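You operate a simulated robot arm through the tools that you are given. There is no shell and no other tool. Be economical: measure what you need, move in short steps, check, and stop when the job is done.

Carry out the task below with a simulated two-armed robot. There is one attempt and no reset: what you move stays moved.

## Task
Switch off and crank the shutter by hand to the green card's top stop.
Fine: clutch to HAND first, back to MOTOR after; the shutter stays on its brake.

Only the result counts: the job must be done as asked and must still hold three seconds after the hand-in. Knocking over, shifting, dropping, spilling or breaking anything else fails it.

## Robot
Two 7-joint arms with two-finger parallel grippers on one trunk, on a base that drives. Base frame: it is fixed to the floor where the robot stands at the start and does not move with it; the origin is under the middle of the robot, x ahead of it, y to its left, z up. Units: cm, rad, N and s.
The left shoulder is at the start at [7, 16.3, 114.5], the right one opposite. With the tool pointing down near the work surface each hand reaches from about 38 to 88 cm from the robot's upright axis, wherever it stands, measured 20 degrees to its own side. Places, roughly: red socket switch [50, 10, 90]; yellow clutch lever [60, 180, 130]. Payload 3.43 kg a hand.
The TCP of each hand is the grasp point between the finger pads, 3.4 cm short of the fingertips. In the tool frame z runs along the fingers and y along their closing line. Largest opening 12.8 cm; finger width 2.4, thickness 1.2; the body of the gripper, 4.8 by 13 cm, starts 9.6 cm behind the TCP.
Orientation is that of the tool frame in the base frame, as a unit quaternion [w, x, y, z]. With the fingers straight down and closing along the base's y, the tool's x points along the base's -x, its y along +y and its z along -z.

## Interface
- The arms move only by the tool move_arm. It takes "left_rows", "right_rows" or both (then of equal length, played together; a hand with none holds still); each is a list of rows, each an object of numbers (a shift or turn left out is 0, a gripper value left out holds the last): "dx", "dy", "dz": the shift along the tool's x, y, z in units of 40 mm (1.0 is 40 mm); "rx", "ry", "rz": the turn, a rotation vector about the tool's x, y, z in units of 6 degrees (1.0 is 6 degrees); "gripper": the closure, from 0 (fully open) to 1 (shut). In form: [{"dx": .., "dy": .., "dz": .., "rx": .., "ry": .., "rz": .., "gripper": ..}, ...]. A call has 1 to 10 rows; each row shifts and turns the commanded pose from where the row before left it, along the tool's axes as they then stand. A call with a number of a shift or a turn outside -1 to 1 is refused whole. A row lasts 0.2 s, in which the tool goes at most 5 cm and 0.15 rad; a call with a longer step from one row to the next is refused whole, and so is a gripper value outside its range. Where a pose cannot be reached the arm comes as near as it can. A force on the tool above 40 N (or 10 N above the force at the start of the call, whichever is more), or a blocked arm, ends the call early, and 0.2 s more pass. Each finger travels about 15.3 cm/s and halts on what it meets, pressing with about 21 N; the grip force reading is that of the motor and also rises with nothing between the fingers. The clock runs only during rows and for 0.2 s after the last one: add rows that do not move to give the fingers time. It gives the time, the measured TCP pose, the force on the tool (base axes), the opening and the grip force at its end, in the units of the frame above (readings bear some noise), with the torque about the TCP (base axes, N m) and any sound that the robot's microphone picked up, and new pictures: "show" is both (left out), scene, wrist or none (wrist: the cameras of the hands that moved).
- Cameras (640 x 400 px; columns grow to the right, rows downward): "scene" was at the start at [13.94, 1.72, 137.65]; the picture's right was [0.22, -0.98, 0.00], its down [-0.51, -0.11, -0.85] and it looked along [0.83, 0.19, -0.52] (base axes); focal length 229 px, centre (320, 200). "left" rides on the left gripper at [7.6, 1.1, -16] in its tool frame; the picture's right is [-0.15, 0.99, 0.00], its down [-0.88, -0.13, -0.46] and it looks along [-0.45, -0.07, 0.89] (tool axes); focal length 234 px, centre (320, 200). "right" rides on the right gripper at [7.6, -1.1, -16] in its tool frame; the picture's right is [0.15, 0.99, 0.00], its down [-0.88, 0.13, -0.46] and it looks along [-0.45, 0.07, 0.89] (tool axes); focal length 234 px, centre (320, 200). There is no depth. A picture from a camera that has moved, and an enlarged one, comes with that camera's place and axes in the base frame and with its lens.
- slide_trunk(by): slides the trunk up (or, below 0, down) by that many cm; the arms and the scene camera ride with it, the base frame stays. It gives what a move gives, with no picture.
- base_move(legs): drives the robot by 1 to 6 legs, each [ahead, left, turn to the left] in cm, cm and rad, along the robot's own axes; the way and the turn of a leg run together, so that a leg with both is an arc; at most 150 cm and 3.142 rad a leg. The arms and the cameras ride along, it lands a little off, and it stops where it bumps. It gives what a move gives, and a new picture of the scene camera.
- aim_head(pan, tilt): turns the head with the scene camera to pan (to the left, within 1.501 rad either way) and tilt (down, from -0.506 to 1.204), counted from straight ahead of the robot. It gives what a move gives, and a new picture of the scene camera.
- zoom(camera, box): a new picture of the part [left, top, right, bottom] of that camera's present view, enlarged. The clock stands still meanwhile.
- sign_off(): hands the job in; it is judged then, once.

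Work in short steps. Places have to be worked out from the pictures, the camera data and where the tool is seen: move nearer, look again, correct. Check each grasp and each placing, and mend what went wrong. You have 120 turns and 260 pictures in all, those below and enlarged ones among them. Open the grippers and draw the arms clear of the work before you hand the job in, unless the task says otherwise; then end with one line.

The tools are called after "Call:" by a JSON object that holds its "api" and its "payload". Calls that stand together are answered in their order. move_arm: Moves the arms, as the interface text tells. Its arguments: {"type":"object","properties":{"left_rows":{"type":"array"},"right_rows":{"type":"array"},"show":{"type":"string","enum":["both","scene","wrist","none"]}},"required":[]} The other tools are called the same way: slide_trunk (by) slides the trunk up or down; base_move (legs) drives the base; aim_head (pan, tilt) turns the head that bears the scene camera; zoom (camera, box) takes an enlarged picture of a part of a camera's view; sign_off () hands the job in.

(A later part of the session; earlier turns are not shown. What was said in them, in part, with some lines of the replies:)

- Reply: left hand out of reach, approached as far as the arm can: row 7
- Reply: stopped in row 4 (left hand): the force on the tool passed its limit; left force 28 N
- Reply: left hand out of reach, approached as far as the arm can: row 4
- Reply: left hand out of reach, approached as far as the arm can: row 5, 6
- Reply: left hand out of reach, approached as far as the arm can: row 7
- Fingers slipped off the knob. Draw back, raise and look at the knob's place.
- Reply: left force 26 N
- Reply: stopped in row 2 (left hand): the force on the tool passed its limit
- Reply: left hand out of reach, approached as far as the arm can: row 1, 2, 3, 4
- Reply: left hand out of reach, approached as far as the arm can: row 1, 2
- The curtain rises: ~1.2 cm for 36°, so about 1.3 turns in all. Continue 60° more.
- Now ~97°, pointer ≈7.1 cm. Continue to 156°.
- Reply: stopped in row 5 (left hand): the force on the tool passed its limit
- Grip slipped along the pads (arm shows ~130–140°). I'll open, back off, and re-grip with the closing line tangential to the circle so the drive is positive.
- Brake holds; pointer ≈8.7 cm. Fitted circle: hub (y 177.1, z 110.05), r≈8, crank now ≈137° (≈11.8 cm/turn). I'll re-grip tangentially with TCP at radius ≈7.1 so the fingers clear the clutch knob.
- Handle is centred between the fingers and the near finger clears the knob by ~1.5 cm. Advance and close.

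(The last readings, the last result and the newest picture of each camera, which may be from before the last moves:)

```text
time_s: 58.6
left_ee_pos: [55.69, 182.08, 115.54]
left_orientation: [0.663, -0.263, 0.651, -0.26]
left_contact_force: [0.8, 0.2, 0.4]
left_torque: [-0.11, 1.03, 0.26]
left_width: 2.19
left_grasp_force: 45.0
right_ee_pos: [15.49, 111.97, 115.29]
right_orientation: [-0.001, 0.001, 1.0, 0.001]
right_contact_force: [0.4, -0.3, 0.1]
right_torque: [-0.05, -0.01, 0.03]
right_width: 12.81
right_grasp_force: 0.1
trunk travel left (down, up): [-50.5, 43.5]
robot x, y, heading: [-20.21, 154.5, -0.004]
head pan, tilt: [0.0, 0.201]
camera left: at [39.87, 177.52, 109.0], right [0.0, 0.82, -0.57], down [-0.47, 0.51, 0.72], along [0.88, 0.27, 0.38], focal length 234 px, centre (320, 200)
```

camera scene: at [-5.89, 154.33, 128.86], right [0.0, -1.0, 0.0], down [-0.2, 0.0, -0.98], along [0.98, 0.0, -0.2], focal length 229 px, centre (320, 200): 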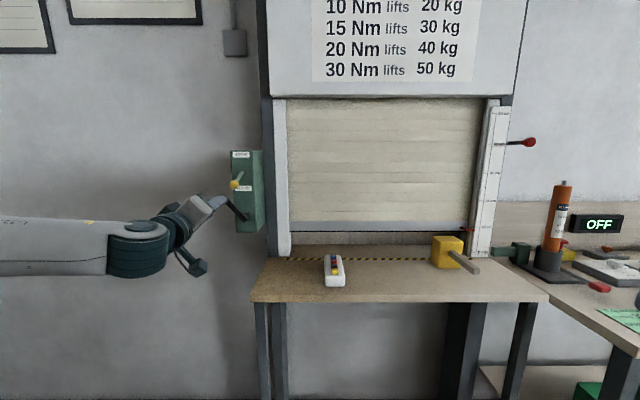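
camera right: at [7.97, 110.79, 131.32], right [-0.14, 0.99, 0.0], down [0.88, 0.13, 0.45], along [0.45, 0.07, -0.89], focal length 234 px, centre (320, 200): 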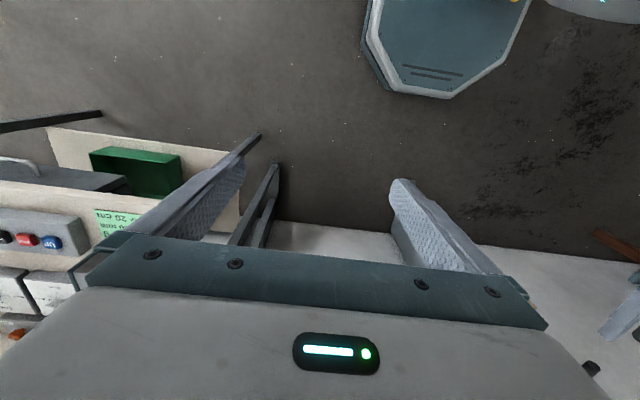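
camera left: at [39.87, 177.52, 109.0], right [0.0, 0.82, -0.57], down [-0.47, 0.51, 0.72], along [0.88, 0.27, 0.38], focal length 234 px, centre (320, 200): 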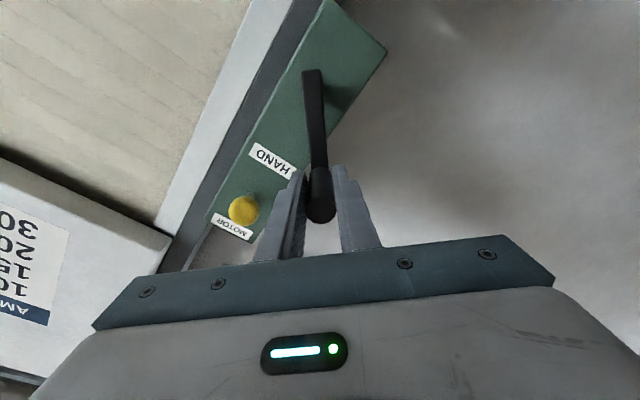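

Gripped. Turn 42° with the tool rotating in step.

Call:
{"api": "move_arm", "payload": {"left_rows": [{"dy": -0.193, "dx": 0.01, "rz": 1}, {"dy": -0.193, "dx": 0.01, "rz": 1}, {"dy": -0.193, "dx": 0.01, "rz": 1}, {"dy": -0.193, "dx": 0.01, "rz": 1}, {"dy": -0.193, "dx": 0.01, "rz": 1}, {"dy": -0.193, "dx": 0.01, "rz": 1}, {"dy": -0.193, "dx": 0.01, "rz": 1}, {}]}}

Call:
{"api": "zoom", "payload": {"camera": "scene", "box": [430, 150, 530, 290]}}

```text
time_s: 60.4
left_ee_pos: [55.83, 177.2, 117.16]
left_orientation: [0.711, -0.01, 0.703, -0.007]
left_contact_force: [-6.9, 2.6, -13.8]
left_torque: [0.16, -0.24, -1.57]
left_width: 2.16
left_grasp_force: 45.2
right_ee_pos: [15.4, 112.12, 115.47]
right_orientation: [-0.002, 0.0, 1.0, 0.0]
right_contact_force: [0.0, -0.2, -0.3]
right_torque: [-0.03, -0.01, 0.0]
right_width: 12.81
right_grasp_force: 0.1
trunk travel left (down, up): [-50.5, 43.5]
robot x, y, heading: [-20.33, 154.7, 0.002]
head pan, tilt: [0.0, 0.201]
camera scene: at [-5.84, 154.42, 128.84], right [0.0, -1.0, 0.0], down [-0.2, 0.0, -0.98], along [0.98, 0.0, -0.2], focal length 229 px, centre (320, 200)
camera left: at [39.82, 178.05, 109.4], right [-0.01, 0.99, 0.12], down [-0.46, -0.11, 0.88], along [0.89, -0.05, 0.46], focal length 234 px, centre (320, 200)
```

scene: 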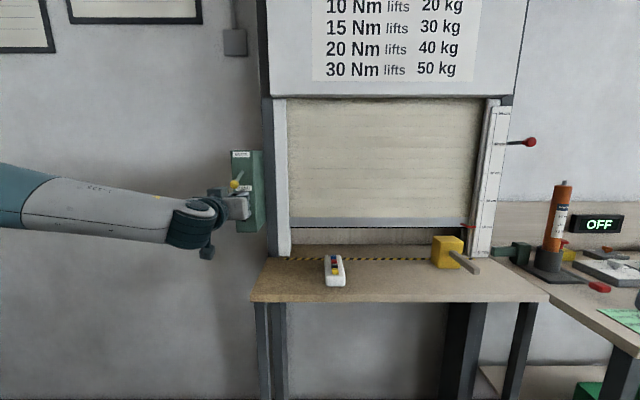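
left: 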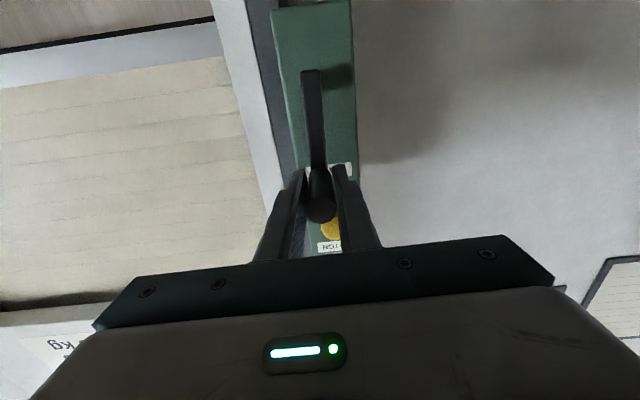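

```text
2.86 times, centred on (480, 220) of scene
camera zoom: at [-5.84, 154.42, 128.84], right [0.0, -1.0, 0.0], down [-0.2, 0.0, -0.98], along [0.98, 0.0, -0.2], focal length 654 px, centre (-137, 143)
```

zoom: 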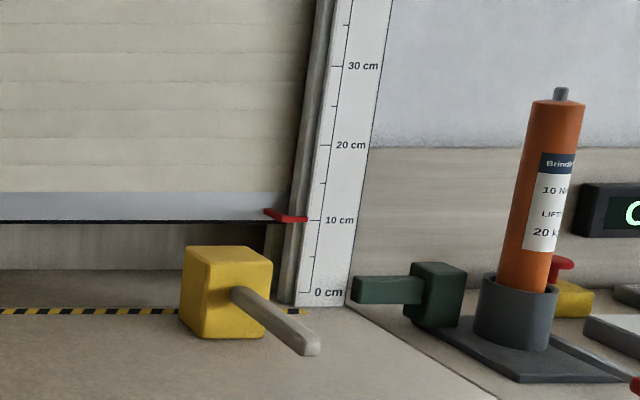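

Pointer ≈10 cm at 180°; slight outward force, so I ease inward a bit and continue 60°.

Call:
{"api": "move_arm", "payload": {"left_rows": [{"dy": -0.185, "dx": 0.03, "rz": 1}, {"dy": -0.185, "dx": 0.015, "rz": 1}, {"dy": -0.188, "dx": 0.01, "rz": 1}, {"dy": -0.188, "dx": 0.01, "rz": 1}, {"dy": -0.188, "dx": 0.01, "rz": 1}, {"dy": -0.188, "dx": 0.01, "rz": 1}, {"dy": -0.188, "dx": 0.01, "rz": 1}, {"dy": -0.188, "dx": 0.01, "rz": 1}, {"dy": -0.188, "dx": 0.01, "rz": 1}, {"dy": -0.188, "dx": 0.01, "rz": 1}]}}

Call:
{"api": "zoom", "payload": {"camera": "scene", "box": [170, 130, 270, 270]}}

```text
time_s: 62.6
left_ee_pos: [55.84, 171.25, 113.78]
left_orientation: [0.62, 0.339, 0.614, 0.352]
left_contact_force: [-14.9, 17.0, -7.4]
left_torque: [0.15, 1.99, -0.87]
left_width: 2.23
left_grasp_force: 45.0
right_ee_pos: [15.38, 112.43, 115.57]
right_orientation: [0.0, 0.001, 1.0, -0.001]
right_contact_force: [0.7, -1.2, -0.2]
right_torque: [0.03, 0.0, 0.0]
right_width: 12.8
right_grasp_force: 0.2
trunk travel left (down, up): [-50.5, 43.5]
robot x, y, heading: [-20.08, 154.63, -0.001]
head pan, tilt: [0.0, 0.201]
camera scene: at [-6.0, 154.67, 128.88], right [0.0, -1.0, 0.0], down [-0.2, 0.0, -0.98], along [0.98, 0.0, -0.2], focal length 229 px, centre (320, 200)
camera left: at [39.76, 178.11, 110.59], right [-0.02, 0.39, 0.92], down [-0.45, -0.82, 0.34], along [0.89, -0.41, 0.19], focal length 234 px, centre (320, 200)
```

scene: 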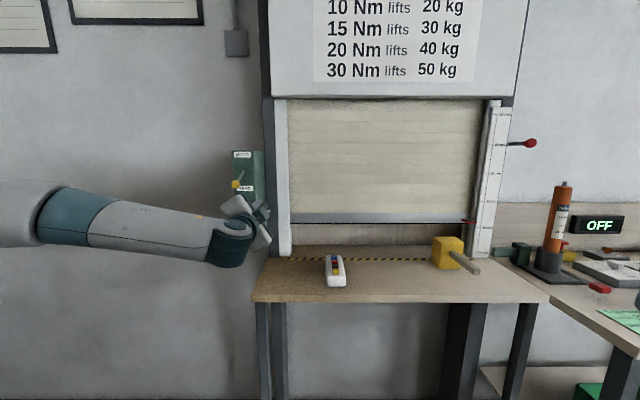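
left: 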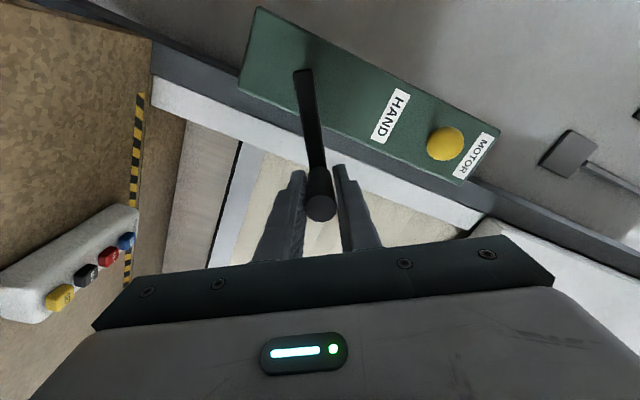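

```text
2.86 times, centred on (220, 200) of scene
camera zoom: at [-6.0, 154.67, 128.88], right [0.0, -1.0, 0.0], down [-0.2, 0.0, -0.98], along [0.98, 0.0, -0.2], focal length 654 px, centre (606, 200)
```

zoom: 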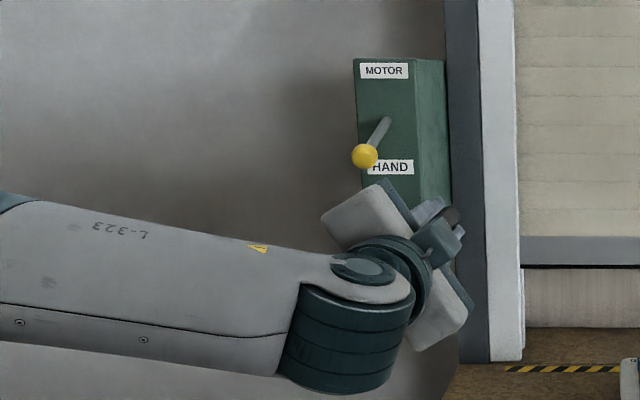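

At ≈238°, hand being pushed inward; ease inward/back slightly and continue 54°.

Call:
{"api": "move_arm", "payload": {"left_rows": [{"dy": -0.18, "dx": 0.05, "dz": -0.03, "rz": 1}, {"dy": -0.182, "dx": 0.03, "dz": -0.02, "rz": 1}, {"dy": -0.182, "dx": 0.02, "rz": 1}, {"dy": -0.182, "dx": 0.01, "rz": 1}, {"dy": -0.182, "dx": 0.01, "rz": 1}, {"dy": -0.182, "dx": 0.01, "rz": 1}, {"dy": -0.182, "dx": 0.01, "rz": 1}, {"dy": -0.182, "dx": 0.01, "rz": 1}, {"dy": -0.182, "dx": 0.01, "rz": 1}]}}

Call:
{"api": "zoom", "payload": {"camera": "scene", "box": [430, 150, 530, 290]}}

```text
time_s: 64.6
left_ee_pos: [55.81, 170.67, 107.24]
left_orientation: [0.393, 0.583, 0.392, 0.594]
left_contact_force: [3.8, 5.5, 0.5]
left_torque: [-0.08, 2.16, -0.51]
left_width: 2.21
left_grasp_force: 45.3
right_ee_pos: [15.61, 112.12, 115.45]
right_orientation: [-0.001, 0.001, 1.0, 0.0]
right_contact_force: [0.4, -0.1, 0.1]
right_torque: [0.01, 0.02, 0.0]
right_width: 12.79
right_grasp_force: 0.0
trunk travel left (down, up): [-50.5, 43.5]
robot x, y, heading: [-20.36, 154.51, -0.005]
head pan, tilt: [0.0, 0.201]
camera scene: at [-5.79, 154.4, 128.85], right [0.0, -1.0, 0.0], down [-0.2, 0.0, -0.98], along [0.98, 0.0, -0.2], focal length 229 px, centre (320, 200)
camera left: at [39.68, 177.12, 110.92], right [-0.01, -0.52, 0.86], down [-0.44, -0.77, -0.47], along [0.9, -0.38, -0.22], focal length 234 px, centre (320, 200)
```

scene: 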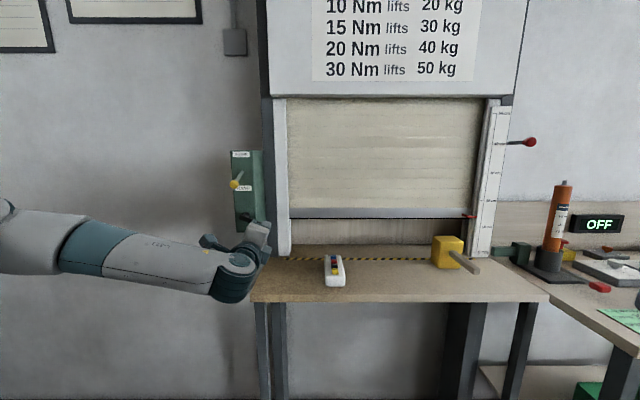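
left: 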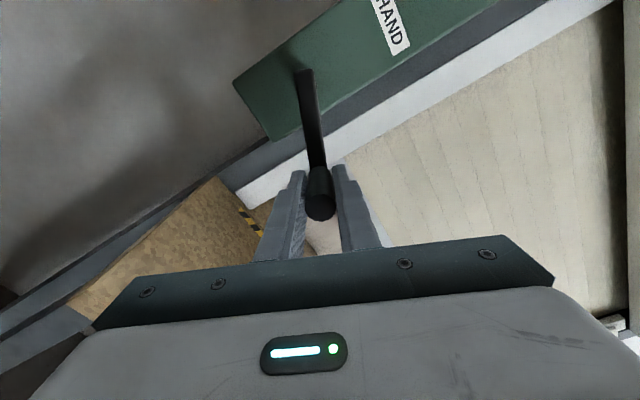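

```text
2.86 times, centred on (480, 220) of scene
camera zoom: at [-5.79, 154.4, 128.85], right [0.0, -1.0, 0.0], down [-0.2, 0.0, -0.98], along [0.98, 0.0, -0.2], focal length 654 px, centre (-137, 143)
```

zoom: 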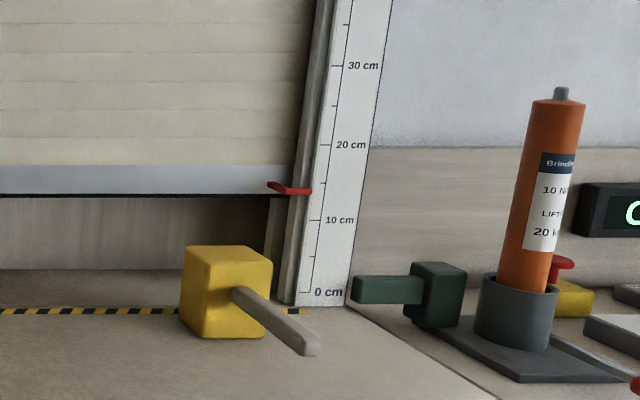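

≈293°, pointer ≈13.9 cm. Continue 54°.

Call:
{"api": "move_arm", "payload": {"left_rows": [{"dy": -0.182, "dx": 0.02, "rz": 1}, {"dy": -0.182, "dx": 0.01, "rz": 1}, {"dy": -0.182, "dx": 0.01, "rz": 1}, {"dy": -0.182, "dx": 0.01, "rz": 1}, {"dy": -0.182, "dx": 0.01, "rz": 1}, {"dy": -0.182, "dx": 0.01, "rz": 1}, {"dy": -0.182, "dx": 0.01, "rz": 1}, {"dy": -0.182, "dx": 0.01, "rz": 1}, {"dy": -0.182, "dx": 0.01, "rz": 1}]}}

Call:
{"api": "zoom", "payload": {"camera": "scene", "box": [430, 150, 530, 290]}}

```text
time_s: 66.6
left_ee_pos: [55.92, 175.29, 102.94]
left_orientation: [0.08, 0.699, 0.081, 0.706]
left_contact_force: [-7.5, -7.0, -15.4]
left_torque: [0.14, -0.63, -0.87]
left_width: 2.15
left_grasp_force: 44.8
right_ee_pos: [15.58, 112.03, 115.34]
right_orientation: [0.0, 0.001, 1.0, 0.001]
right_contact_force: [0.7, 0.8, -0.4]
right_torque: [0.01, 0.03, 0.0]
right_width: 12.78
right_grasp_force: 0.0
trunk travel left (down, up): [-50.5, 43.5]
robot x, y, heading: [-20.34, 154.74, -0.001]
head pan, tilt: [0.0, 0.201]
camera scene: at [-5.8, 154.26, 128.83], right [0.0, -1.0, 0.0], down [-0.2, 0.0, -0.98], along [0.98, 0.0, -0.2], focal length 229 px, centre (320, 200)
camera left: at [39.7, 175.9, 110.49], right [0.0, -1.0, 0.08], down [-0.45, -0.08, -0.89], along [0.89, -0.03, -0.45], focal length 234 px, centre (320, 200)
```

scene: 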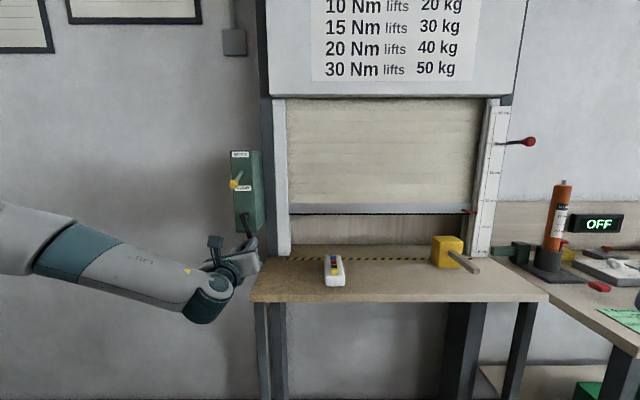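
left: 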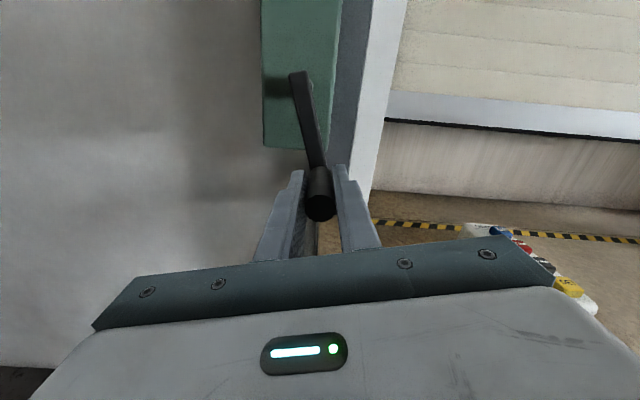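

```text
2.86 times, centred on (480, 220) of scene
camera zoom: at [-5.8, 154.26, 128.83], right [0.0, -1.0, 0.0], down [-0.2, 0.0, -0.98], along [0.98, 0.0, -0.2], focal length 654 px, centre (-137, 143)
```

zoom: 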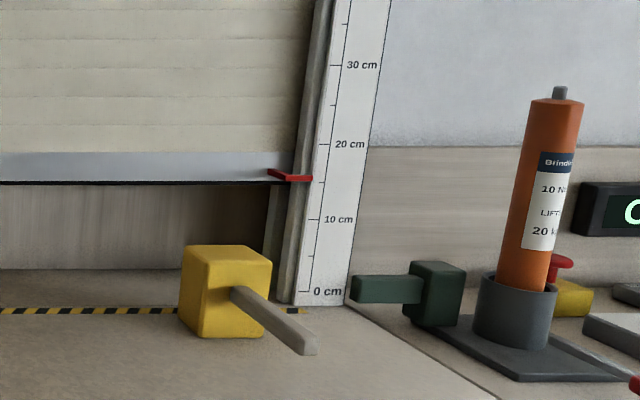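

≈346°, pointer ≈15.6 cm. Ease outward slightly and continue, watching the wrist limit.

Call:
{"api": "move_arm", "payload": {"left_rows": [{"dy": -0.185, "dx": -0.03, "rz": 1}, {"dy": -0.185, "dx": -0.01, "rz": 1}, {"dy": -0.185, "dx": 0.0, "rz": 1}, {"dy": -0.185, "dx": 0.01, "rz": 1}, {"dy": -0.185, "dx": 0.01, "rz": 1}]}}

```text
time_s: 67.8
left_ee_pos: [55.78, 179.3, 103.0]
left_orientation: [-0.107, 0.696, -0.098, 0.703]
left_contact_force: [-4.3, 0.9, -13.1]
left_torque: [0.06, 0.26, -2.29]
left_width: 2.21
left_grasp_force: 45.1
right_ee_pos: [15.52, 112.17, 115.4]
right_orientation: [-0.001, 0.0, 1.0, 0.0]
right_contact_force: [-0.4, 0.7, 0.3]
right_torque: [0.04, 0.0, -0.01]
right_width: 12.82
right_grasp_force: 0.1
trunk travel left (down, up): [-50.5, 43.5]
robot x, y, heading: [-20.21, 154.43, 0.005]
head pan, tilt: [0.0, 0.201]
camera scene: at [-5.76, 154.41, 128.84], right [0.0, -1.0, 0.0], down [-0.2, 0.0, -0.98], along [0.98, 0.0, -0.2], focal length 229 px, centre (320, 200)
camera left: at [39.74, 175.8, 109.69], right [0.01, -0.91, -0.42], down [-0.45, 0.37, -0.81], along [0.89, 0.2, -0.4], focal length 234 px, centre (320, 200)
```

scene: 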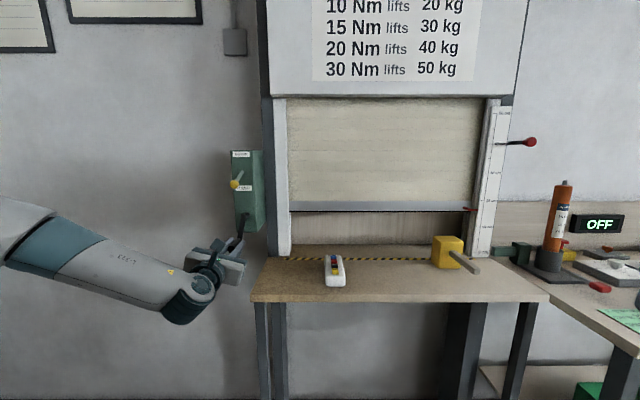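
left: 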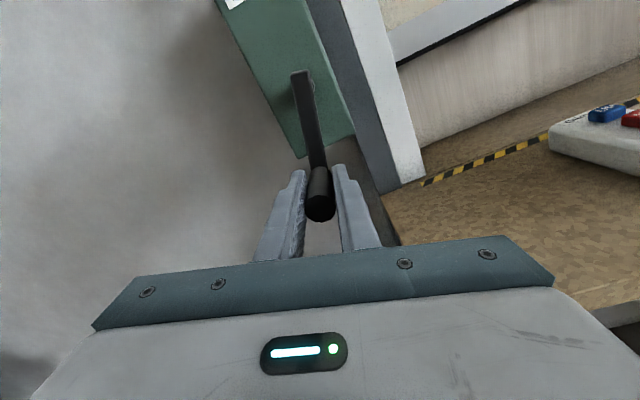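

≈377° and the wrist still turns freely. Continue 54°.

Call:
{"api": "move_arm", "payload": {"left_rows": [{"dy": -0.187, "dx": -0.03, "rz": 1}, {"dy": -0.187, "dx": -0.01, "rz": 1}, {"dy": -0.187, "dx": 0.01, "rz": 1}, {"dy": -0.187, "dx": 0.01, "rz": 1}, {"dy": -0.187, "dx": 0.01, "rz": 1}, {"dy": -0.187, "dx": 0.01, "rz": 1}, {"dy": -0.187, "dx": 0.01, "rz": 1}, {"dy": -0.187, "dx": 0.01, "rz": 1}, {"dy": -0.187, "dx": 0.01, "rz": 1}]}}

Call:
{"api": "zoom", "payload": {"camera": "scene", "box": [450, 150, 520, 250]}}

```text
time_s: 69.8
left_ee_pos: [55.84, 184.2, 107.2]
left_orientation: [-0.413, 0.576, -0.404, 0.579]
left_contact_force: [2.7, 5.3, -7.3]
left_torque: [0.07, 1.91, -1.31]
left_width: 2.17
left_grasp_force: 44.9
right_ee_pos: [15.51, 112.13, 115.44]
right_orientation: [-0.001, 0.001, 1.0, 0.0]
right_contact_force: [0.3, -0.9, 0.3]
right_torque: [-0.01, 0.0, 0.01]
right_width: 12.81
right_grasp_force: 0.0
trunk travel left (down, up): [-50.5, 43.5]
robot x, y, heading: [-20.43, 155.16, -0.001]
head pan, tilt: [0.0, 0.201]
camera scene: at [-5.73, 154.47, 128.84], right [0.0, -1.0, 0.0], down [-0.2, 0.0, -0.98], along [0.98, 0.0, -0.2], focal length 229 px, centre (320, 200)
camera left: at [39.84, 176.44, 108.43], right [0.01, -0.19, -0.98], down [-0.46, 0.87, -0.17], along [0.89, 0.46, -0.08], focal length 234 px, centre (320, 200)
```

scene: 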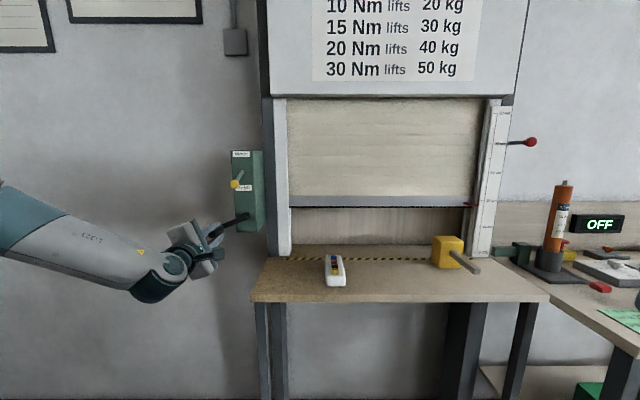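
left: 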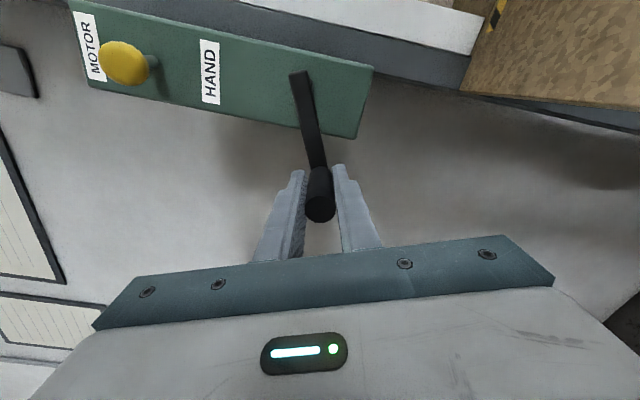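

```text
4.00 times, centred on (485, 200) of scene
camera zoom: at [-5.73, 154.47, 128.84], right [0.0, -1.0, 0.0], down [-0.2, 0.0, -0.98], along [0.98, 0.0, -0.2], focal length 915 px, centre (-340, 200)
```

zoom: 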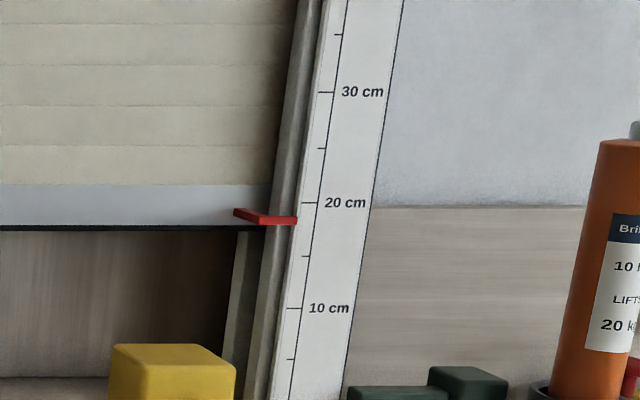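

≈428°, pointer ≈18.4 cm. 42° more, then read precisely.

Call:
{"api": "move_arm", "payload": {"left_rows": [{"dy": -0.19, "dx": 0.0, "rz": 1}, {"dy": -0.19, "dx": 0.01, "rz": 1}, {"dy": -0.19, "dx": 0.01, "rz": 1}, {"dy": -0.19, "dx": 0.01, "rz": 1}, {"dy": -0.19, "dx": 0.01, "rz": 1}, {"dy": -0.19, "dx": 0.01, "rz": 1}, {"dy": -0.19, "dx": 0.01, "rz": 1}, {}], "show": "scene"}}

Call:
{"api": "zoom", "payload": {"camera": "scene", "box": [455, 180, 505, 230]}}

```text
time_s: 71.6
left_ee_pos: [55.79, 184.23, 112.49]
left_orientation: [0.594, -0.393, 0.582, -0.392]
left_contact_force: [12.8, 15.9, 1.2]
left_torque: [0.19, 1.62, 1.25]
left_width: 2.21
left_grasp_force: 45.1
right_ee_pos: [15.7, 112.34, 115.43]
right_orientation: [-0.001, 0.001, 1.0, -0.001]
right_contact_force: [-0.5, 0.0, -0.2]
right_torque: [-0.01, 0.02, 0.02]
right_width: 12.78
right_grasp_force: 0.1
trunk travel left (down, up): [-50.5, 43.5]
robot x, y, heading: [-20.49, 154.24, -0.004]
head pan, tilt: [0.0, 0.201]
camera scene: at [-5.64, 154.61, 128.84], right [0.0, -1.0, 0.0], down [-0.2, 0.0, -0.98], along [0.98, 0.0, -0.2], focal length 229 px, centre (320, 200)
```

scene: 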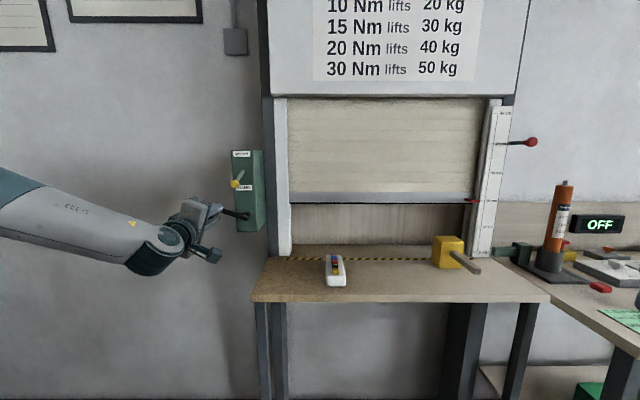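

```text
8.00 times, centred on (480, 205) of scene
camera zoom: at [-5.64, 154.61, 128.84], right [0.0, -1.0, 0.0], down [-0.2, 0.0, -0.98], along [0.98, 0.0, -0.2], focal length 1830 px, centre (-960, 160)
```

zoom: 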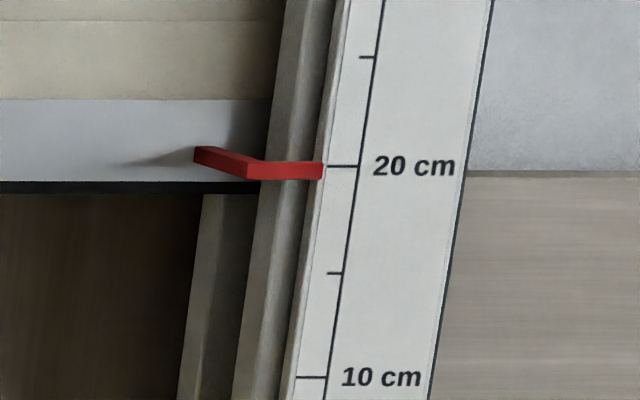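

Pointer reads within ~0.2 cm of 20 (camera above it, so parallax). Release the crank, back off, and get a level view before deciding on a trim.

Call:
{"api": "move_arm", "payload": {"left_rows": [{"gripper": 0.66}, {}, {"dz": -0.8}, {"dz": -0.8}, {"dz": -0.8}, {"dz": -0.8}], "show": "none"}}

Call:
{"api": "slide_trunk", "payload": {"by": -17}}

Call:
{"api": "aim_head", "payload": {"pan": -0.55, "tilt": 0.0}}

Call:
{"api": "zoom", "payload": {"camera": "scene", "box": [270, 170, 350, 230]}}

```text
time_s: 73.0
left_ee_pos: [42.7, 183.75, 112.25]
left_orientation: [0.594, -0.392, 0.582, -0.393]
left_contact_force: [0.1, 0.0, 0.2]
left_torque: [0.01, 0.0, -0.02]
left_width: 4.34
left_grasp_force: 0.1
right_ee_pos: [15.3, 112.01, 115.45]
right_orientation: [0.001, 0.001, 1.0, 0.001]
right_contact_force: [0.0, 0.3, -0.1]
right_torque: [0.04, -0.03, -0.02]
right_width: 12.84
right_grasp_force: 0.1
trunk travel left (down, up): [-50.5, 43.5]
robot x, y, heading: [-20.59, 154.26, -0.001]
head pan, tilt: [0.0, 0.201]
```

```text
time_s: 74.9
left_ee_pos: [42.81, 183.86, 95.15]
left_orientation: [0.594, -0.392, 0.582, -0.393]
left_contact_force: [0.9, 0.2, 0.8]
left_torque: [0.01, 0.0, 0.0]
left_width: 4.35
left_grasp_force: 0.1
right_ee_pos: [15.37, 111.99, 98.39]
right_orientation: [0.001, 0.0, 1.0, 0.001]
right_contact_force: [0.6, 0.3, -0.1]
right_torque: [0.0, 0.0, 0.03]
right_width: 12.76
right_grasp_force: 0.0
trunk travel left (down, up): [-33.5, 60.5]
robot x, y, heading: [-20.47, 154.53, 0.003]
head pan, tilt: [0.0, 0.201]
```

```text
time_s: 75.9
left_ee_pos: [42.79, 183.76, 95.2]
left_orientation: [0.594, -0.392, 0.583, -0.392]
left_contact_force: [0.0, -0.1, 0.4]
left_torque: [0.01, 0.02, 0.03]
left_width: 4.36
left_grasp_force: 0.1
right_ee_pos: [15.47, 112.06, 98.45]
right_orientation: [-0.001, 0.001, 1.0, 0.001]
right_contact_force: [-0.1, 0.2, -0.6]
right_torque: [-0.01, 0.01, 0.0]
right_width: 12.82
right_grasp_force: 0.0
trunk travel left (down, up): [-33.5, 60.5]
robot x, y, heading: [-20.04, 154.8, 0.001]
head pan, tilt: [-0.55, 0.0]
camera scene: at [-7.53, 149.64, 113.7], right [-0.52, -0.85, 0.0], down [0.0, 0.0, -1.0], along [0.85, -0.52, 0.0], focal length 229 px, centre (320, 200)
```

scene: 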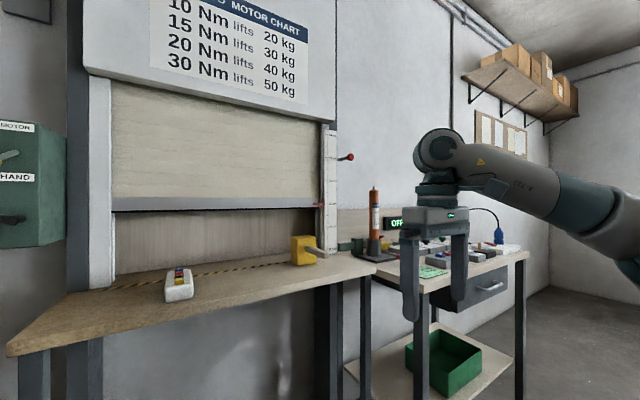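

```text
6.67 times, centred on (310, 200) of scene
camera zoom: at [-7.53, 149.64, 113.7], right [-0.52, -0.85, 0.0], down [0.0, 0.0, -1.0], along [0.85, -0.52, 0.0], focal length 1525 px, centre (387, 200)
```

zoom: 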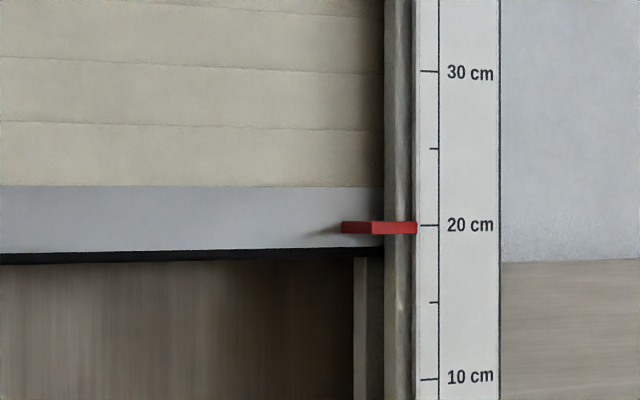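

Level view: pointer face centre ≈19.8–20 cm, good. Now the clutch back to MOTOR: raise the trunk, close the fingers and place them below the knob, still drawn back.

Call:
{"api": "slide_trunk", "payload": {"by": 29}}

Call:
{"api": "aim_head", "payload": {"pan": 0.0, "tilt": 0.2}}

Call:
{"api": "move_arm", "payload": {"left_rows": [{"gripper": 1}, {"dy": 0.43, "dx": 0.7}, {"dy": 0.43, "dx": 0.7}, {"dy": 0.43, "dx": 0.7}, {}]}}

Call:
{"api": "zoom", "payload": {"camera": "scene", "box": [170, 130, 310, 290]}}

```text
time_s: 78.8
left_ee_pos: [42.82, 183.75, 124.29]
left_orientation: [0.594, -0.392, 0.583, -0.392]
left_contact_force: [-0.1, 0.7, 0.8]
left_torque: [0.02, 0.01, 0.02]
left_width: 4.36
left_grasp_force: 0.1
right_ee_pos: [15.37, 111.92, 127.49]
right_orientation: [-0.001, 0.002, 1.0, 0.001]
right_contact_force: [0.2, -0.3, -0.4]
right_torque: [0.02, -0.02, 0.01]
right_width: 12.8
right_grasp_force: 0.1
trunk travel left (down, up): [-62.5, 31.5]
robot x, y, heading: [-20.22, 154.37, -0.002]
head pan, tilt: [-0.55, 0.0]
```

```text
time_s: 79.8
left_ee_pos: [42.73, 183.74, 124.23]
left_orientation: [0.594, -0.393, 0.583, -0.392]
left_contact_force: [0.0, 0.5, 0.0]
left_torque: [0.04, -0.01, -0.02]
left_width: 4.34
left_grasp_force: 0.1
right_ee_pos: [15.44, 112.02, 127.45]
right_orientation: [-0.001, 0.001, 1.0, 0.001]
right_contact_force: [-0.6, 0.3, -0.3]
right_torque: [0.01, -0.03, 0.03]
right_width: 12.78
right_grasp_force: 0.0
trunk travel left (down, up): [-62.5, 31.5]
robot x, y, heading: [-20.49, 154.67, -0.002]
head pan, tilt: [0.0, 0.201]
camera scene: at [-5.88, 154.32, 140.86], right [0.0, -1.0, 0.0], down [-0.2, 0.0, -0.98], along [0.98, 0.0, -0.2], focal length 229 px, centre (320, 200)
```

scene: 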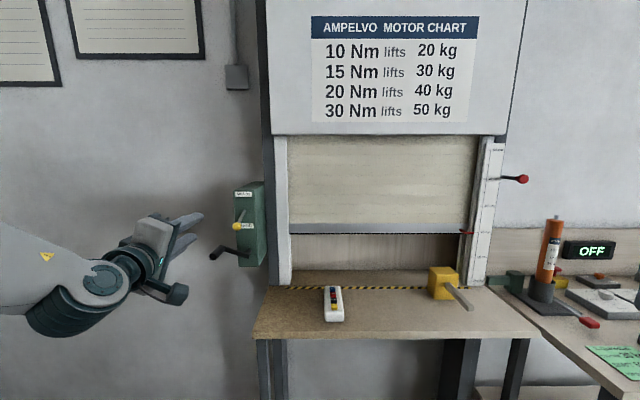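

```text
time_s: 81.0
left_ee_pos: [42.92, 178.04, 116.17]
left_orientation: [0.595, -0.391, 0.582, -0.393]
left_contact_force: [-0.3, -0.1, -0.1]
left_torque: [0.01, 0.03, -0.02]
left_width: 0.0
left_grasp_force: 21.4
right_ee_pos: [15.39, 112.07, 127.39]
right_orientation: [-0.001, 0.001, 1.0, 0.001]
right_contact_force: [-0.3, -0.6, 0.0]
right_torque: [0.0, -0.02, -0.03]
right_width: 12.77
right_grasp_force: 0.1
trunk travel left (down, up): [-62.5, 31.5]
robot x, y, heading: [-20.07, 154.64, 0.002]
head pan, tilt: [0.0, 0.201]
camera scene: at [-5.96, 154.33, 140.87], right [0.0, -1.0, 0.0], down [-0.2, 0.0, -0.98], along [0.98, 0.0, -0.2], focal length 229 px, centre (320, 200)
camera left: at [26.97, 171.34, 112.07], right [0.01, 0.52, -0.86], down [-0.47, 0.76, 0.45], along [0.88, 0.4, 0.25], focal length 234 px, centre (320, 200)
```

scene: 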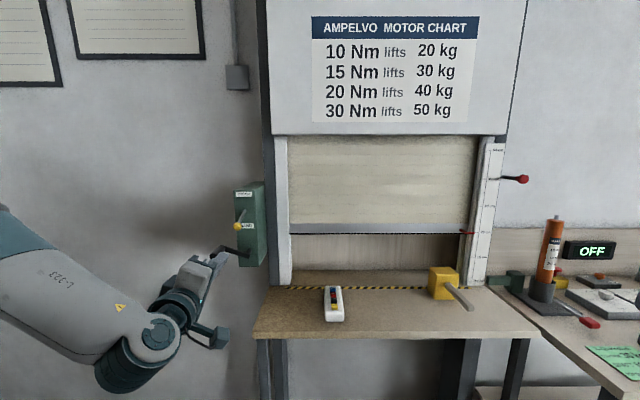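
left: 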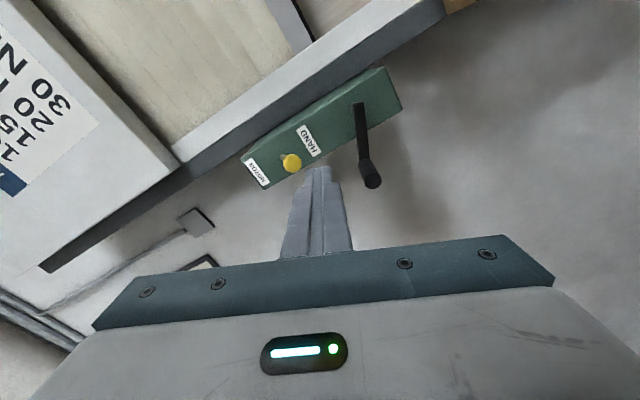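

```text
2.50 times, centred on (240, 210) of scene
camera zoom: at [-5.96, 154.33, 140.87], right [0.0, -1.0, 0.0], down [-0.2, 0.0, -0.98], along [0.98, 0.0, -0.2], focal length 572 px, centre (520, 175)
```

zoom: 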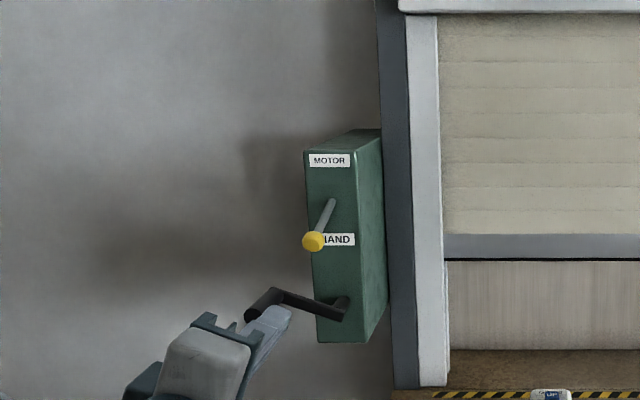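

Fingers are 1.3 cm below the knob's underside level with a clear way in. Advance under the knob.

Call:
{"api": "move_arm", "payload": {"left_rows": [{"dz": 0.8}, {"dz": 0.8}, {"dz": 0.8}, {"dz": 0.7}, {}]}}

Call:
{"api": "zoom", "payload": {"camera": "scene", "box": [170, 130, 310, 290]}}

```text
time_s: 82.2
left_ee_pos: [55.45, 178.14, 116.45]
left_orientation: [0.593, -0.392, 0.583, -0.394]
left_contact_force: [-1.9, 0.1, -0.6]
left_torque: [0.02, 0.08, -0.02]
left_width: 0.0
left_grasp_force: 20.8
right_ee_pos: [15.36, 112.09, 127.46]
right_orientation: [0.0, 0.001, 1.0, 0.001]
right_contact_force: [0.2, 0.2, -0.2]
right_torque: [-0.04, 0.0, 0.03]
right_width: 12.8
right_grasp_force: 0.1
trunk travel left (down, up): [-62.5, 31.5]
robot x, y, heading: [-20.6, 154.41, -0.004]
head pan, tilt: [0.0, 0.201]
camera scene: at [-5.96, 154.32, 140.87], right [0.0, -1.0, 0.0], down [-0.2, 0.0, -0.98], along [0.98, 0.0, -0.2], focal length 229 px, centre (320, 200)
camera left: at [39.51, 171.44, 112.26], right [0.01, 0.52, -0.86], down [-0.47, 0.76, 0.45], along [0.88, 0.4, 0.25], focal length 234 px, centre (320, 200)
```

scene: 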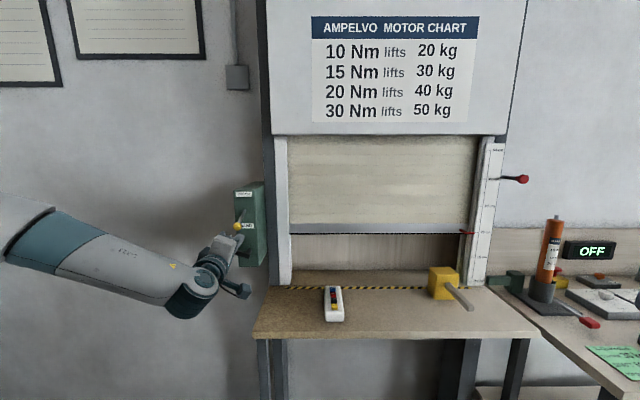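
left: 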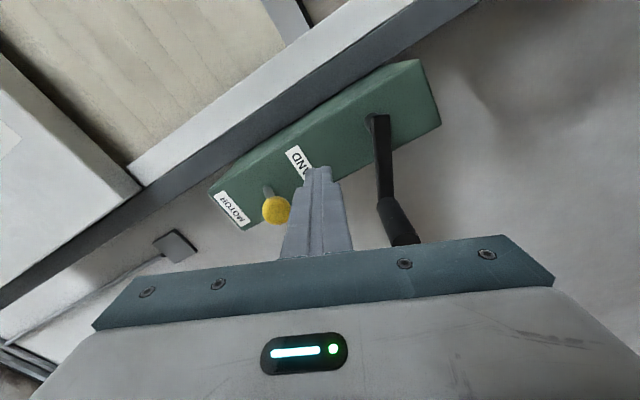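

```text
2.50 times, centred on (240, 210) of scene
camera zoom: at [-5.96, 154.32, 140.87], right [0.0, -1.0, 0.0], down [-0.2, 0.0, -0.98], along [0.98, 0.0, -0.2], focal length 572 px, centre (520, 175)
```

zoom: 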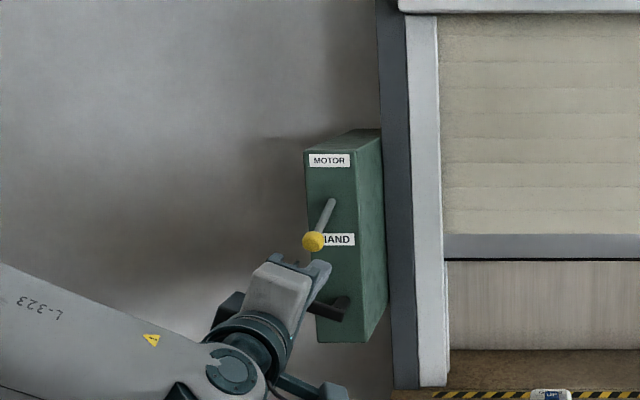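

Aligned under the knob. Push up along base z.

Call:
{"api": "move_arm", "payload": {"left_rows": [{"dy": -0.231, "dx": -0.096}, {"dy": -0.231, "dx": -0.096}, {"dy": -0.231, "dx": -0.096}, {"dy": -0.231, "dx": -0.096}, {"dy": -0.231, "dx": -0.096}, {"dy": -0.231, "dx": -0.096}, {"dy": -0.16, "dx": -0.067}, {}]}}

Call:
{"api": "zoom", "payload": {"camera": "scene", "box": [170, 130, 310, 290]}}

```text
time_s: 84.0
left_ee_pos: [55.31, 178.04, 123.12]
left_orientation: [0.594, -0.393, 0.583, -0.392]
left_contact_force: [-0.3, -0.4, 0.0]
left_torque: [0.03, 0.0, 0.01]
left_width: 0.03
left_grasp_force: 20.1
right_ee_pos: [15.45, 112.13, 127.47]
right_orientation: [-0.001, 0.001, 1.0, 0.001]
right_contact_force: [0.0, -0.1, 0.1]
right_torque: [0.01, 0.04, -0.01]
right_width: 12.81
right_grasp_force: 0.1
trunk travel left (down, up): [-62.5, 31.5]
robot x, y, heading: [-20.32, 154.61, -0.002]
head pan, tilt: [0.0, 0.201]
camera scene: at [-5.86, 154.33, 140.86], right [0.0, -1.0, 0.0], down [-0.2, 0.0, -0.98], along [0.98, 0.0, -0.2], focal length 229 px, centre (320, 200)
camera left: at [39.3, 171.39, 118.86], right [0.01, 0.52, -0.86], down [-0.47, 0.76, 0.45], along [0.88, 0.4, 0.25], focal length 234 px, centre (320, 200)
```

scene: 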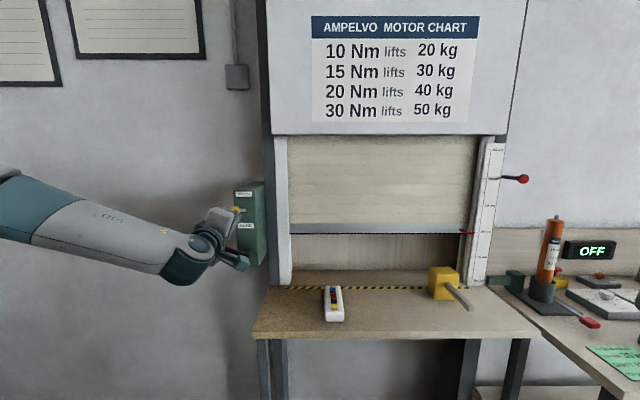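
left: 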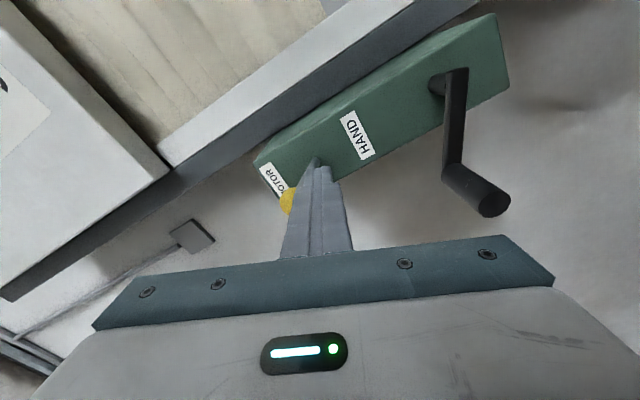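

```text
2.50 times, centred on (240, 210) of scene
camera zoom: at [-5.86, 154.33, 140.86], right [0.0, -1.0, 0.0], down [-0.2, 0.0, -0.98], along [0.98, 0.0, -0.2], focal length 572 px, centre (520, 175)
```

zoom: 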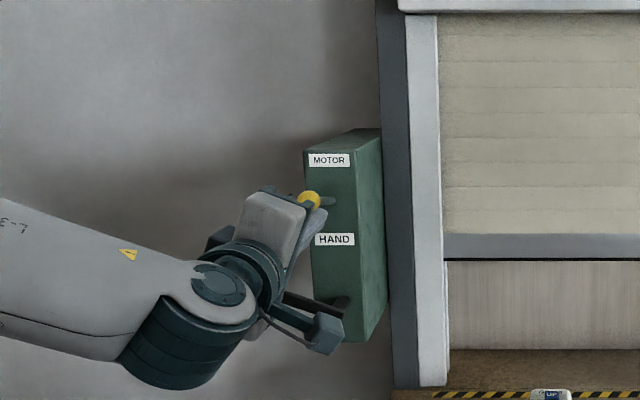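

Knob at z≈125.4, nearly there. Push another 1.2 cm to the stop.

Call:
{"api": "move_arm", "payload": {"left_rows": [{"dy": -0.1, "dx": -0.042}, {"dy": -0.1, "dx": -0.042}, {"dy": -0.08, "dx": -0.033}, {}], "show": "none"}}

Call:
{"api": "zoom", "payload": {"camera": "scene", "box": [170, 130, 310, 290]}}

```text
time_s: 85.0
left_ee_pos: [55.27, 178.08, 123.9]
left_orientation: [0.593, -0.392, 0.584, -0.391]
left_contact_force: [-3.6, 1.1, -11.4]
left_torque: [-0.03, 0.33, 0.05]
left_width: 0.0
left_grasp_force: 21.1
right_ee_pos: [15.5, 112.06, 127.39]
right_orientation: [-0.001, 0.001, 1.0, 0.0]
right_contact_force: [0.3, -0.3, -0.3]
right_torque: [0.01, 0.0, 0.0]
right_width: 12.79
right_grasp_force: 0.0
trunk travel left (down, up): [-62.5, 31.5]
robot x, y, heading: [-20.12, 154.64, -0.007]
head pan, tilt: [0.0, 0.201]
```

```text
2.50 times, centred on (240, 210) of scene
camera zoom: at [-5.8, 154.4, 140.83], right [0.0, -1.0, 0.0], down [-0.2, 0.0, -0.98], along [0.98, 0.0, -0.2], focal length 572 px, centre (520, 175)
```

zoom: 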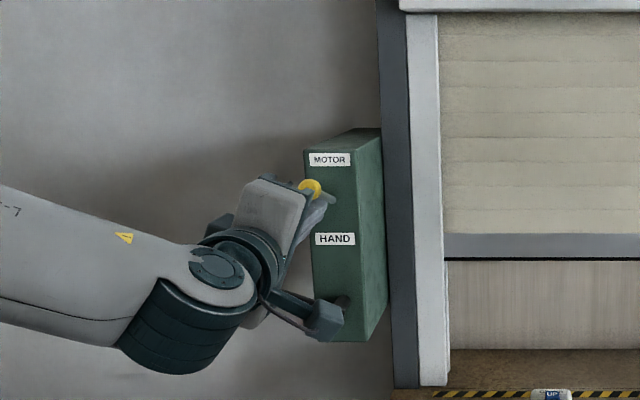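

Force −11 N: it is reaching its stop. A slightly firmer push, then lower and withdraw.

Call:
{"api": "move_arm", "payload": {"left_rows": [{"dy": -0.08, "dx": -0.033}, {"dy": -0.05, "dx": -0.02}, {}], "show": "none"}}

Call:
{"api": "move_arm", "payload": {"left_rows": [{"dy": 0.2, "dx": 0.083}, {"dy": 0.1, "dx": 0.042}, {"dz": -0.8}, {"dz": -0.8}, {"dz": -0.8}, {"dz": -0.8}, {"gripper": 0.4}, {}]}}

Call:
{"api": "zoom", "payload": {"camera": "scene", "box": [170, 130, 310, 290]}}

Call:
{"api": "zoom", "payload": {"camera": "scene", "box": [445, 205, 505, 260]}}

```text
time_s: 85.8
left_ee_pos: [55.36, 178.09, 124.24]
left_orientation: [0.59, -0.394, 0.585, -0.392]
left_contact_force: [-15.6, 0.2, -36.6]
left_torque: [0.0, 1.03, 0.01]
left_width: 0.01
left_grasp_force: 21.0
right_ee_pos: [15.62, 112.1, 127.53]
right_orientation: [-0.001, 0.001, 1.0, 0.0]
right_contact_force: [0.2, -0.7, -0.2]
right_torque: [0.02, -0.02, -0.01]
right_width: 12.81
right_grasp_force: 0.2
trunk travel left (down, up): [-62.5, 31.5]
robot x, y, heading: [-20.26, 154.37, -0.001]
head pan, tilt: [0.0, 0.201]
```

```text
time_s: 87.5
left_ee_pos: [42.5, 177.75, 123.4]
left_orientation: [0.595, -0.391, 0.583, -0.392]
left_contact_force: [-0.8, 0.5, -0.6]
left_torque: [0.04, -0.02, 0.02]
left_width: 7.68
left_grasp_force: 0.1
right_ee_pos: [15.47, 112.05, 127.46]
right_orientation: [0.0, 0.0, 1.0, 0.0]
right_contact_force: [-0.7, -0.6, -0.6]
right_torque: [-0.01, -0.03, 0.02]
right_width: 12.83
right_grasp_force: 0.0
trunk travel left (down, up): [-62.5, 31.5]
robot x, y, heading: [-20.19, 154.31, -0.0]
head pan, tilt: [0.0, 0.201]
camera scene: at [-5.91, 154.32, 140.86], right [0.0, -1.0, 0.0], down [-0.2, 0.0, -0.98], along [0.98, 0.0, -0.2], focal length 229 px, centre (320, 200)
camera left: at [26.58, 171.02, 119.23], right [0.01, 0.52, -0.86], down [-0.47, 0.76, 0.45], along [0.88, 0.4, 0.25], focal length 234 px, centre (320, 200)
```

scene: 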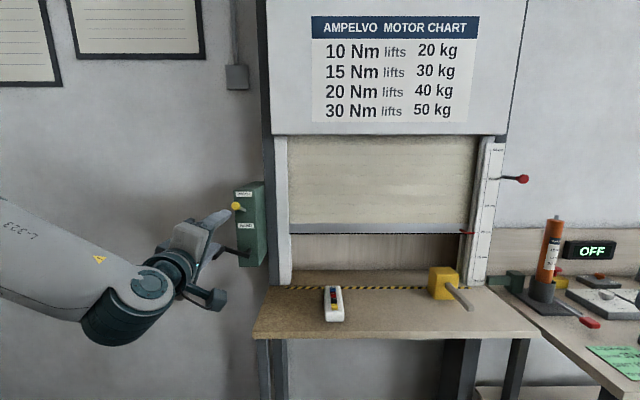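
left: 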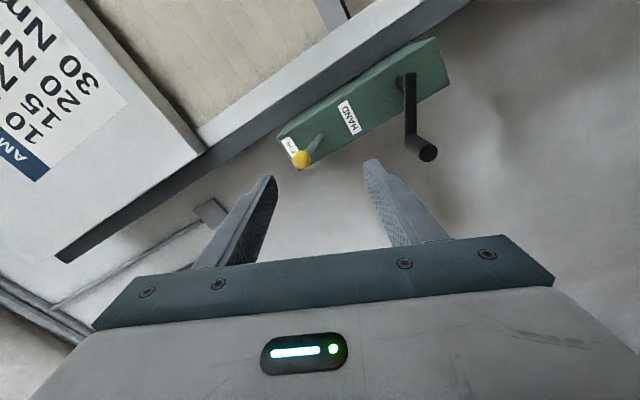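

```text
2.50 times, centred on (240, 210) of scene
camera zoom: at [-5.91, 154.32, 140.86], right [0.0, -1.0, 0.0], down [-0.2, 0.0, -0.98], along [0.98, 0.0, -0.2], focal length 572 px, centre (520, 175)
```

zoom: 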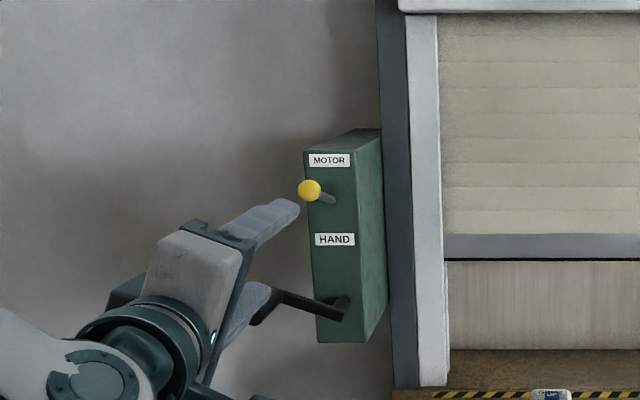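

```text
7.27 times, centred on (475, 232) of scene
camera zoom: at [-5.91, 154.32, 140.86], right [0.0, -1.0, 0.0], down [-0.2, 0.0, -0.98], along [0.98, 0.0, -0.2], focal length 1664 px, centre (-807, -36)
```

zoom: 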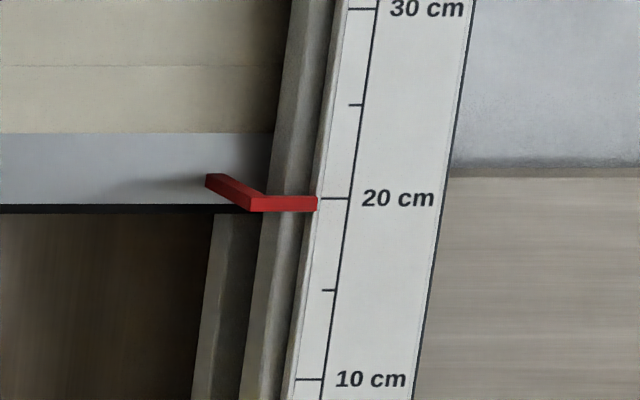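

Knob back at z≈126.3 (MOTOR), pointer at 20 cm, display OFF. Open and draw clear by backing the base away.

Call:
{"api": "move_arm", "payload": {"left_rows": [{"dz": -0.9}, {"dz": -0.9, "gripper": 0.2}, {}], "show": "none"}}

Call:
{"api": "base_move", "payload": {"legs": [[-12, 0, 0]]}}

Call:
{"api": "zoom", "payload": {"camera": "scene", "box": [220, 150, 500, 300]}}

```text
time_s: 88.3
left_ee_pos: [40.0, 177.8, 124.59]
left_orientation: [0.594, -0.393, 0.583, -0.392]
left_contact_force: [0.2, 0.2, 0.3]
left_torque: [0.03, 0.01, -0.01]
left_width: 10.22
left_grasp_force: 0.0
left hand out of reach, approached as far as the arm can: row 1, 2
right_ee_pos: [15.39, 111.88, 127.45]
right_orientation: [0.0, 0.001, 1.0, 0.001]
right_contact_force: [-0.4, 0.0, 0.4]
right_torque: [0.02, 0.02, -0.01]
right_width: 12.78
right_grasp_force: 0.0
trunk travel left (down, up): [-62.5, 31.5]
robot x, y, heading: [-20.25, 154.71, -0.001]
head pan, tilt: [0.0, 0.201]
```

```text
time_s: 89.6
left_ee_pos: [27.98, 177.69, 124.38]
left_orientation: [0.594, -0.393, 0.582, -0.393]
left_contact_force: [0.0, 0.6, -0.1]
left_torque: [0.05, -0.05, 0.0]
left_width: 10.23
left_grasp_force: 0.0
right_ee_pos: [3.76, 112.14, 127.47]
right_orientation: [-0.001, 0.001, 1.0, 0.001]
right_contact_force: [0.2, -0.6, -0.3]
right_torque: [0.01, 0.02, 0.03]
right_width: 12.79
right_grasp_force: 0.0
trunk travel left (down, up): [-62.5, 31.5]
robot x, y, heading: [-32.36, 154.61, 0.005]
head pan, tilt: [0.0, 0.201]
camera scene: at [-17.66, 154.36, 140.85], right [0.0, -1.0, 0.0], down [-0.2, 0.0, -0.98], along [0.98, 0.0, -0.2], focal length 229 px, centre (320, 200)
```

scene: 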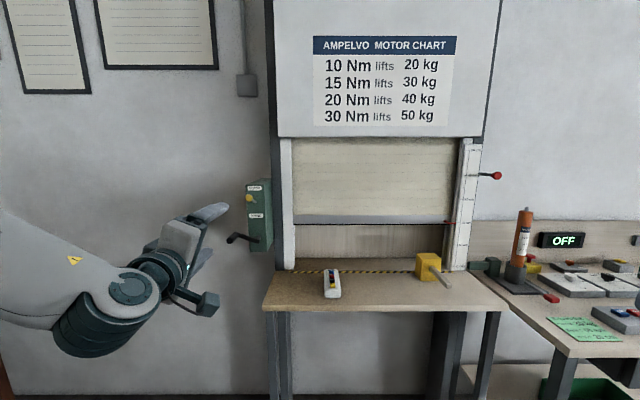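

```text
2.29 times, centred on (360, 225) of scene
camera zoom: at [-17.66, 154.36, 140.85], right [0.0, -1.0, 0.0], down [-0.2, 0.0, -0.98], along [0.98, 0.0, -0.2], focal length 523 px, centre (229, 143)
```

zoom: 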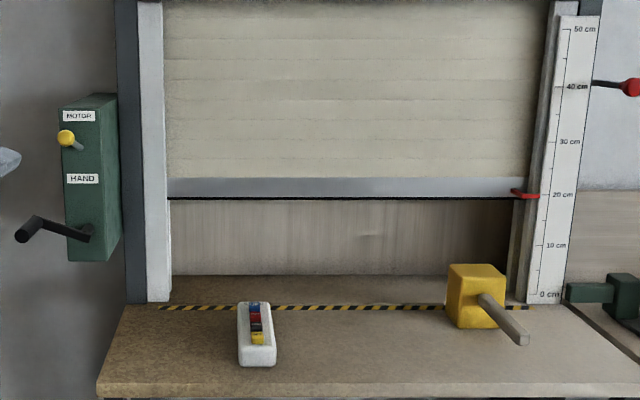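

Power is off, the shutter holds at 20 cm, the clutch is on MOTOR and the hands are clear. Handing in.

Call:
{"api": "sign_off", "payload": {}}

```text
The job is handed in.
```

The job is done and handed in: the power is switched off, the shutter is hand-cranked to about 20 cm (the green card's top stop) and holding on its brake. The clutch went to HAND first and is now back on MOTOR.
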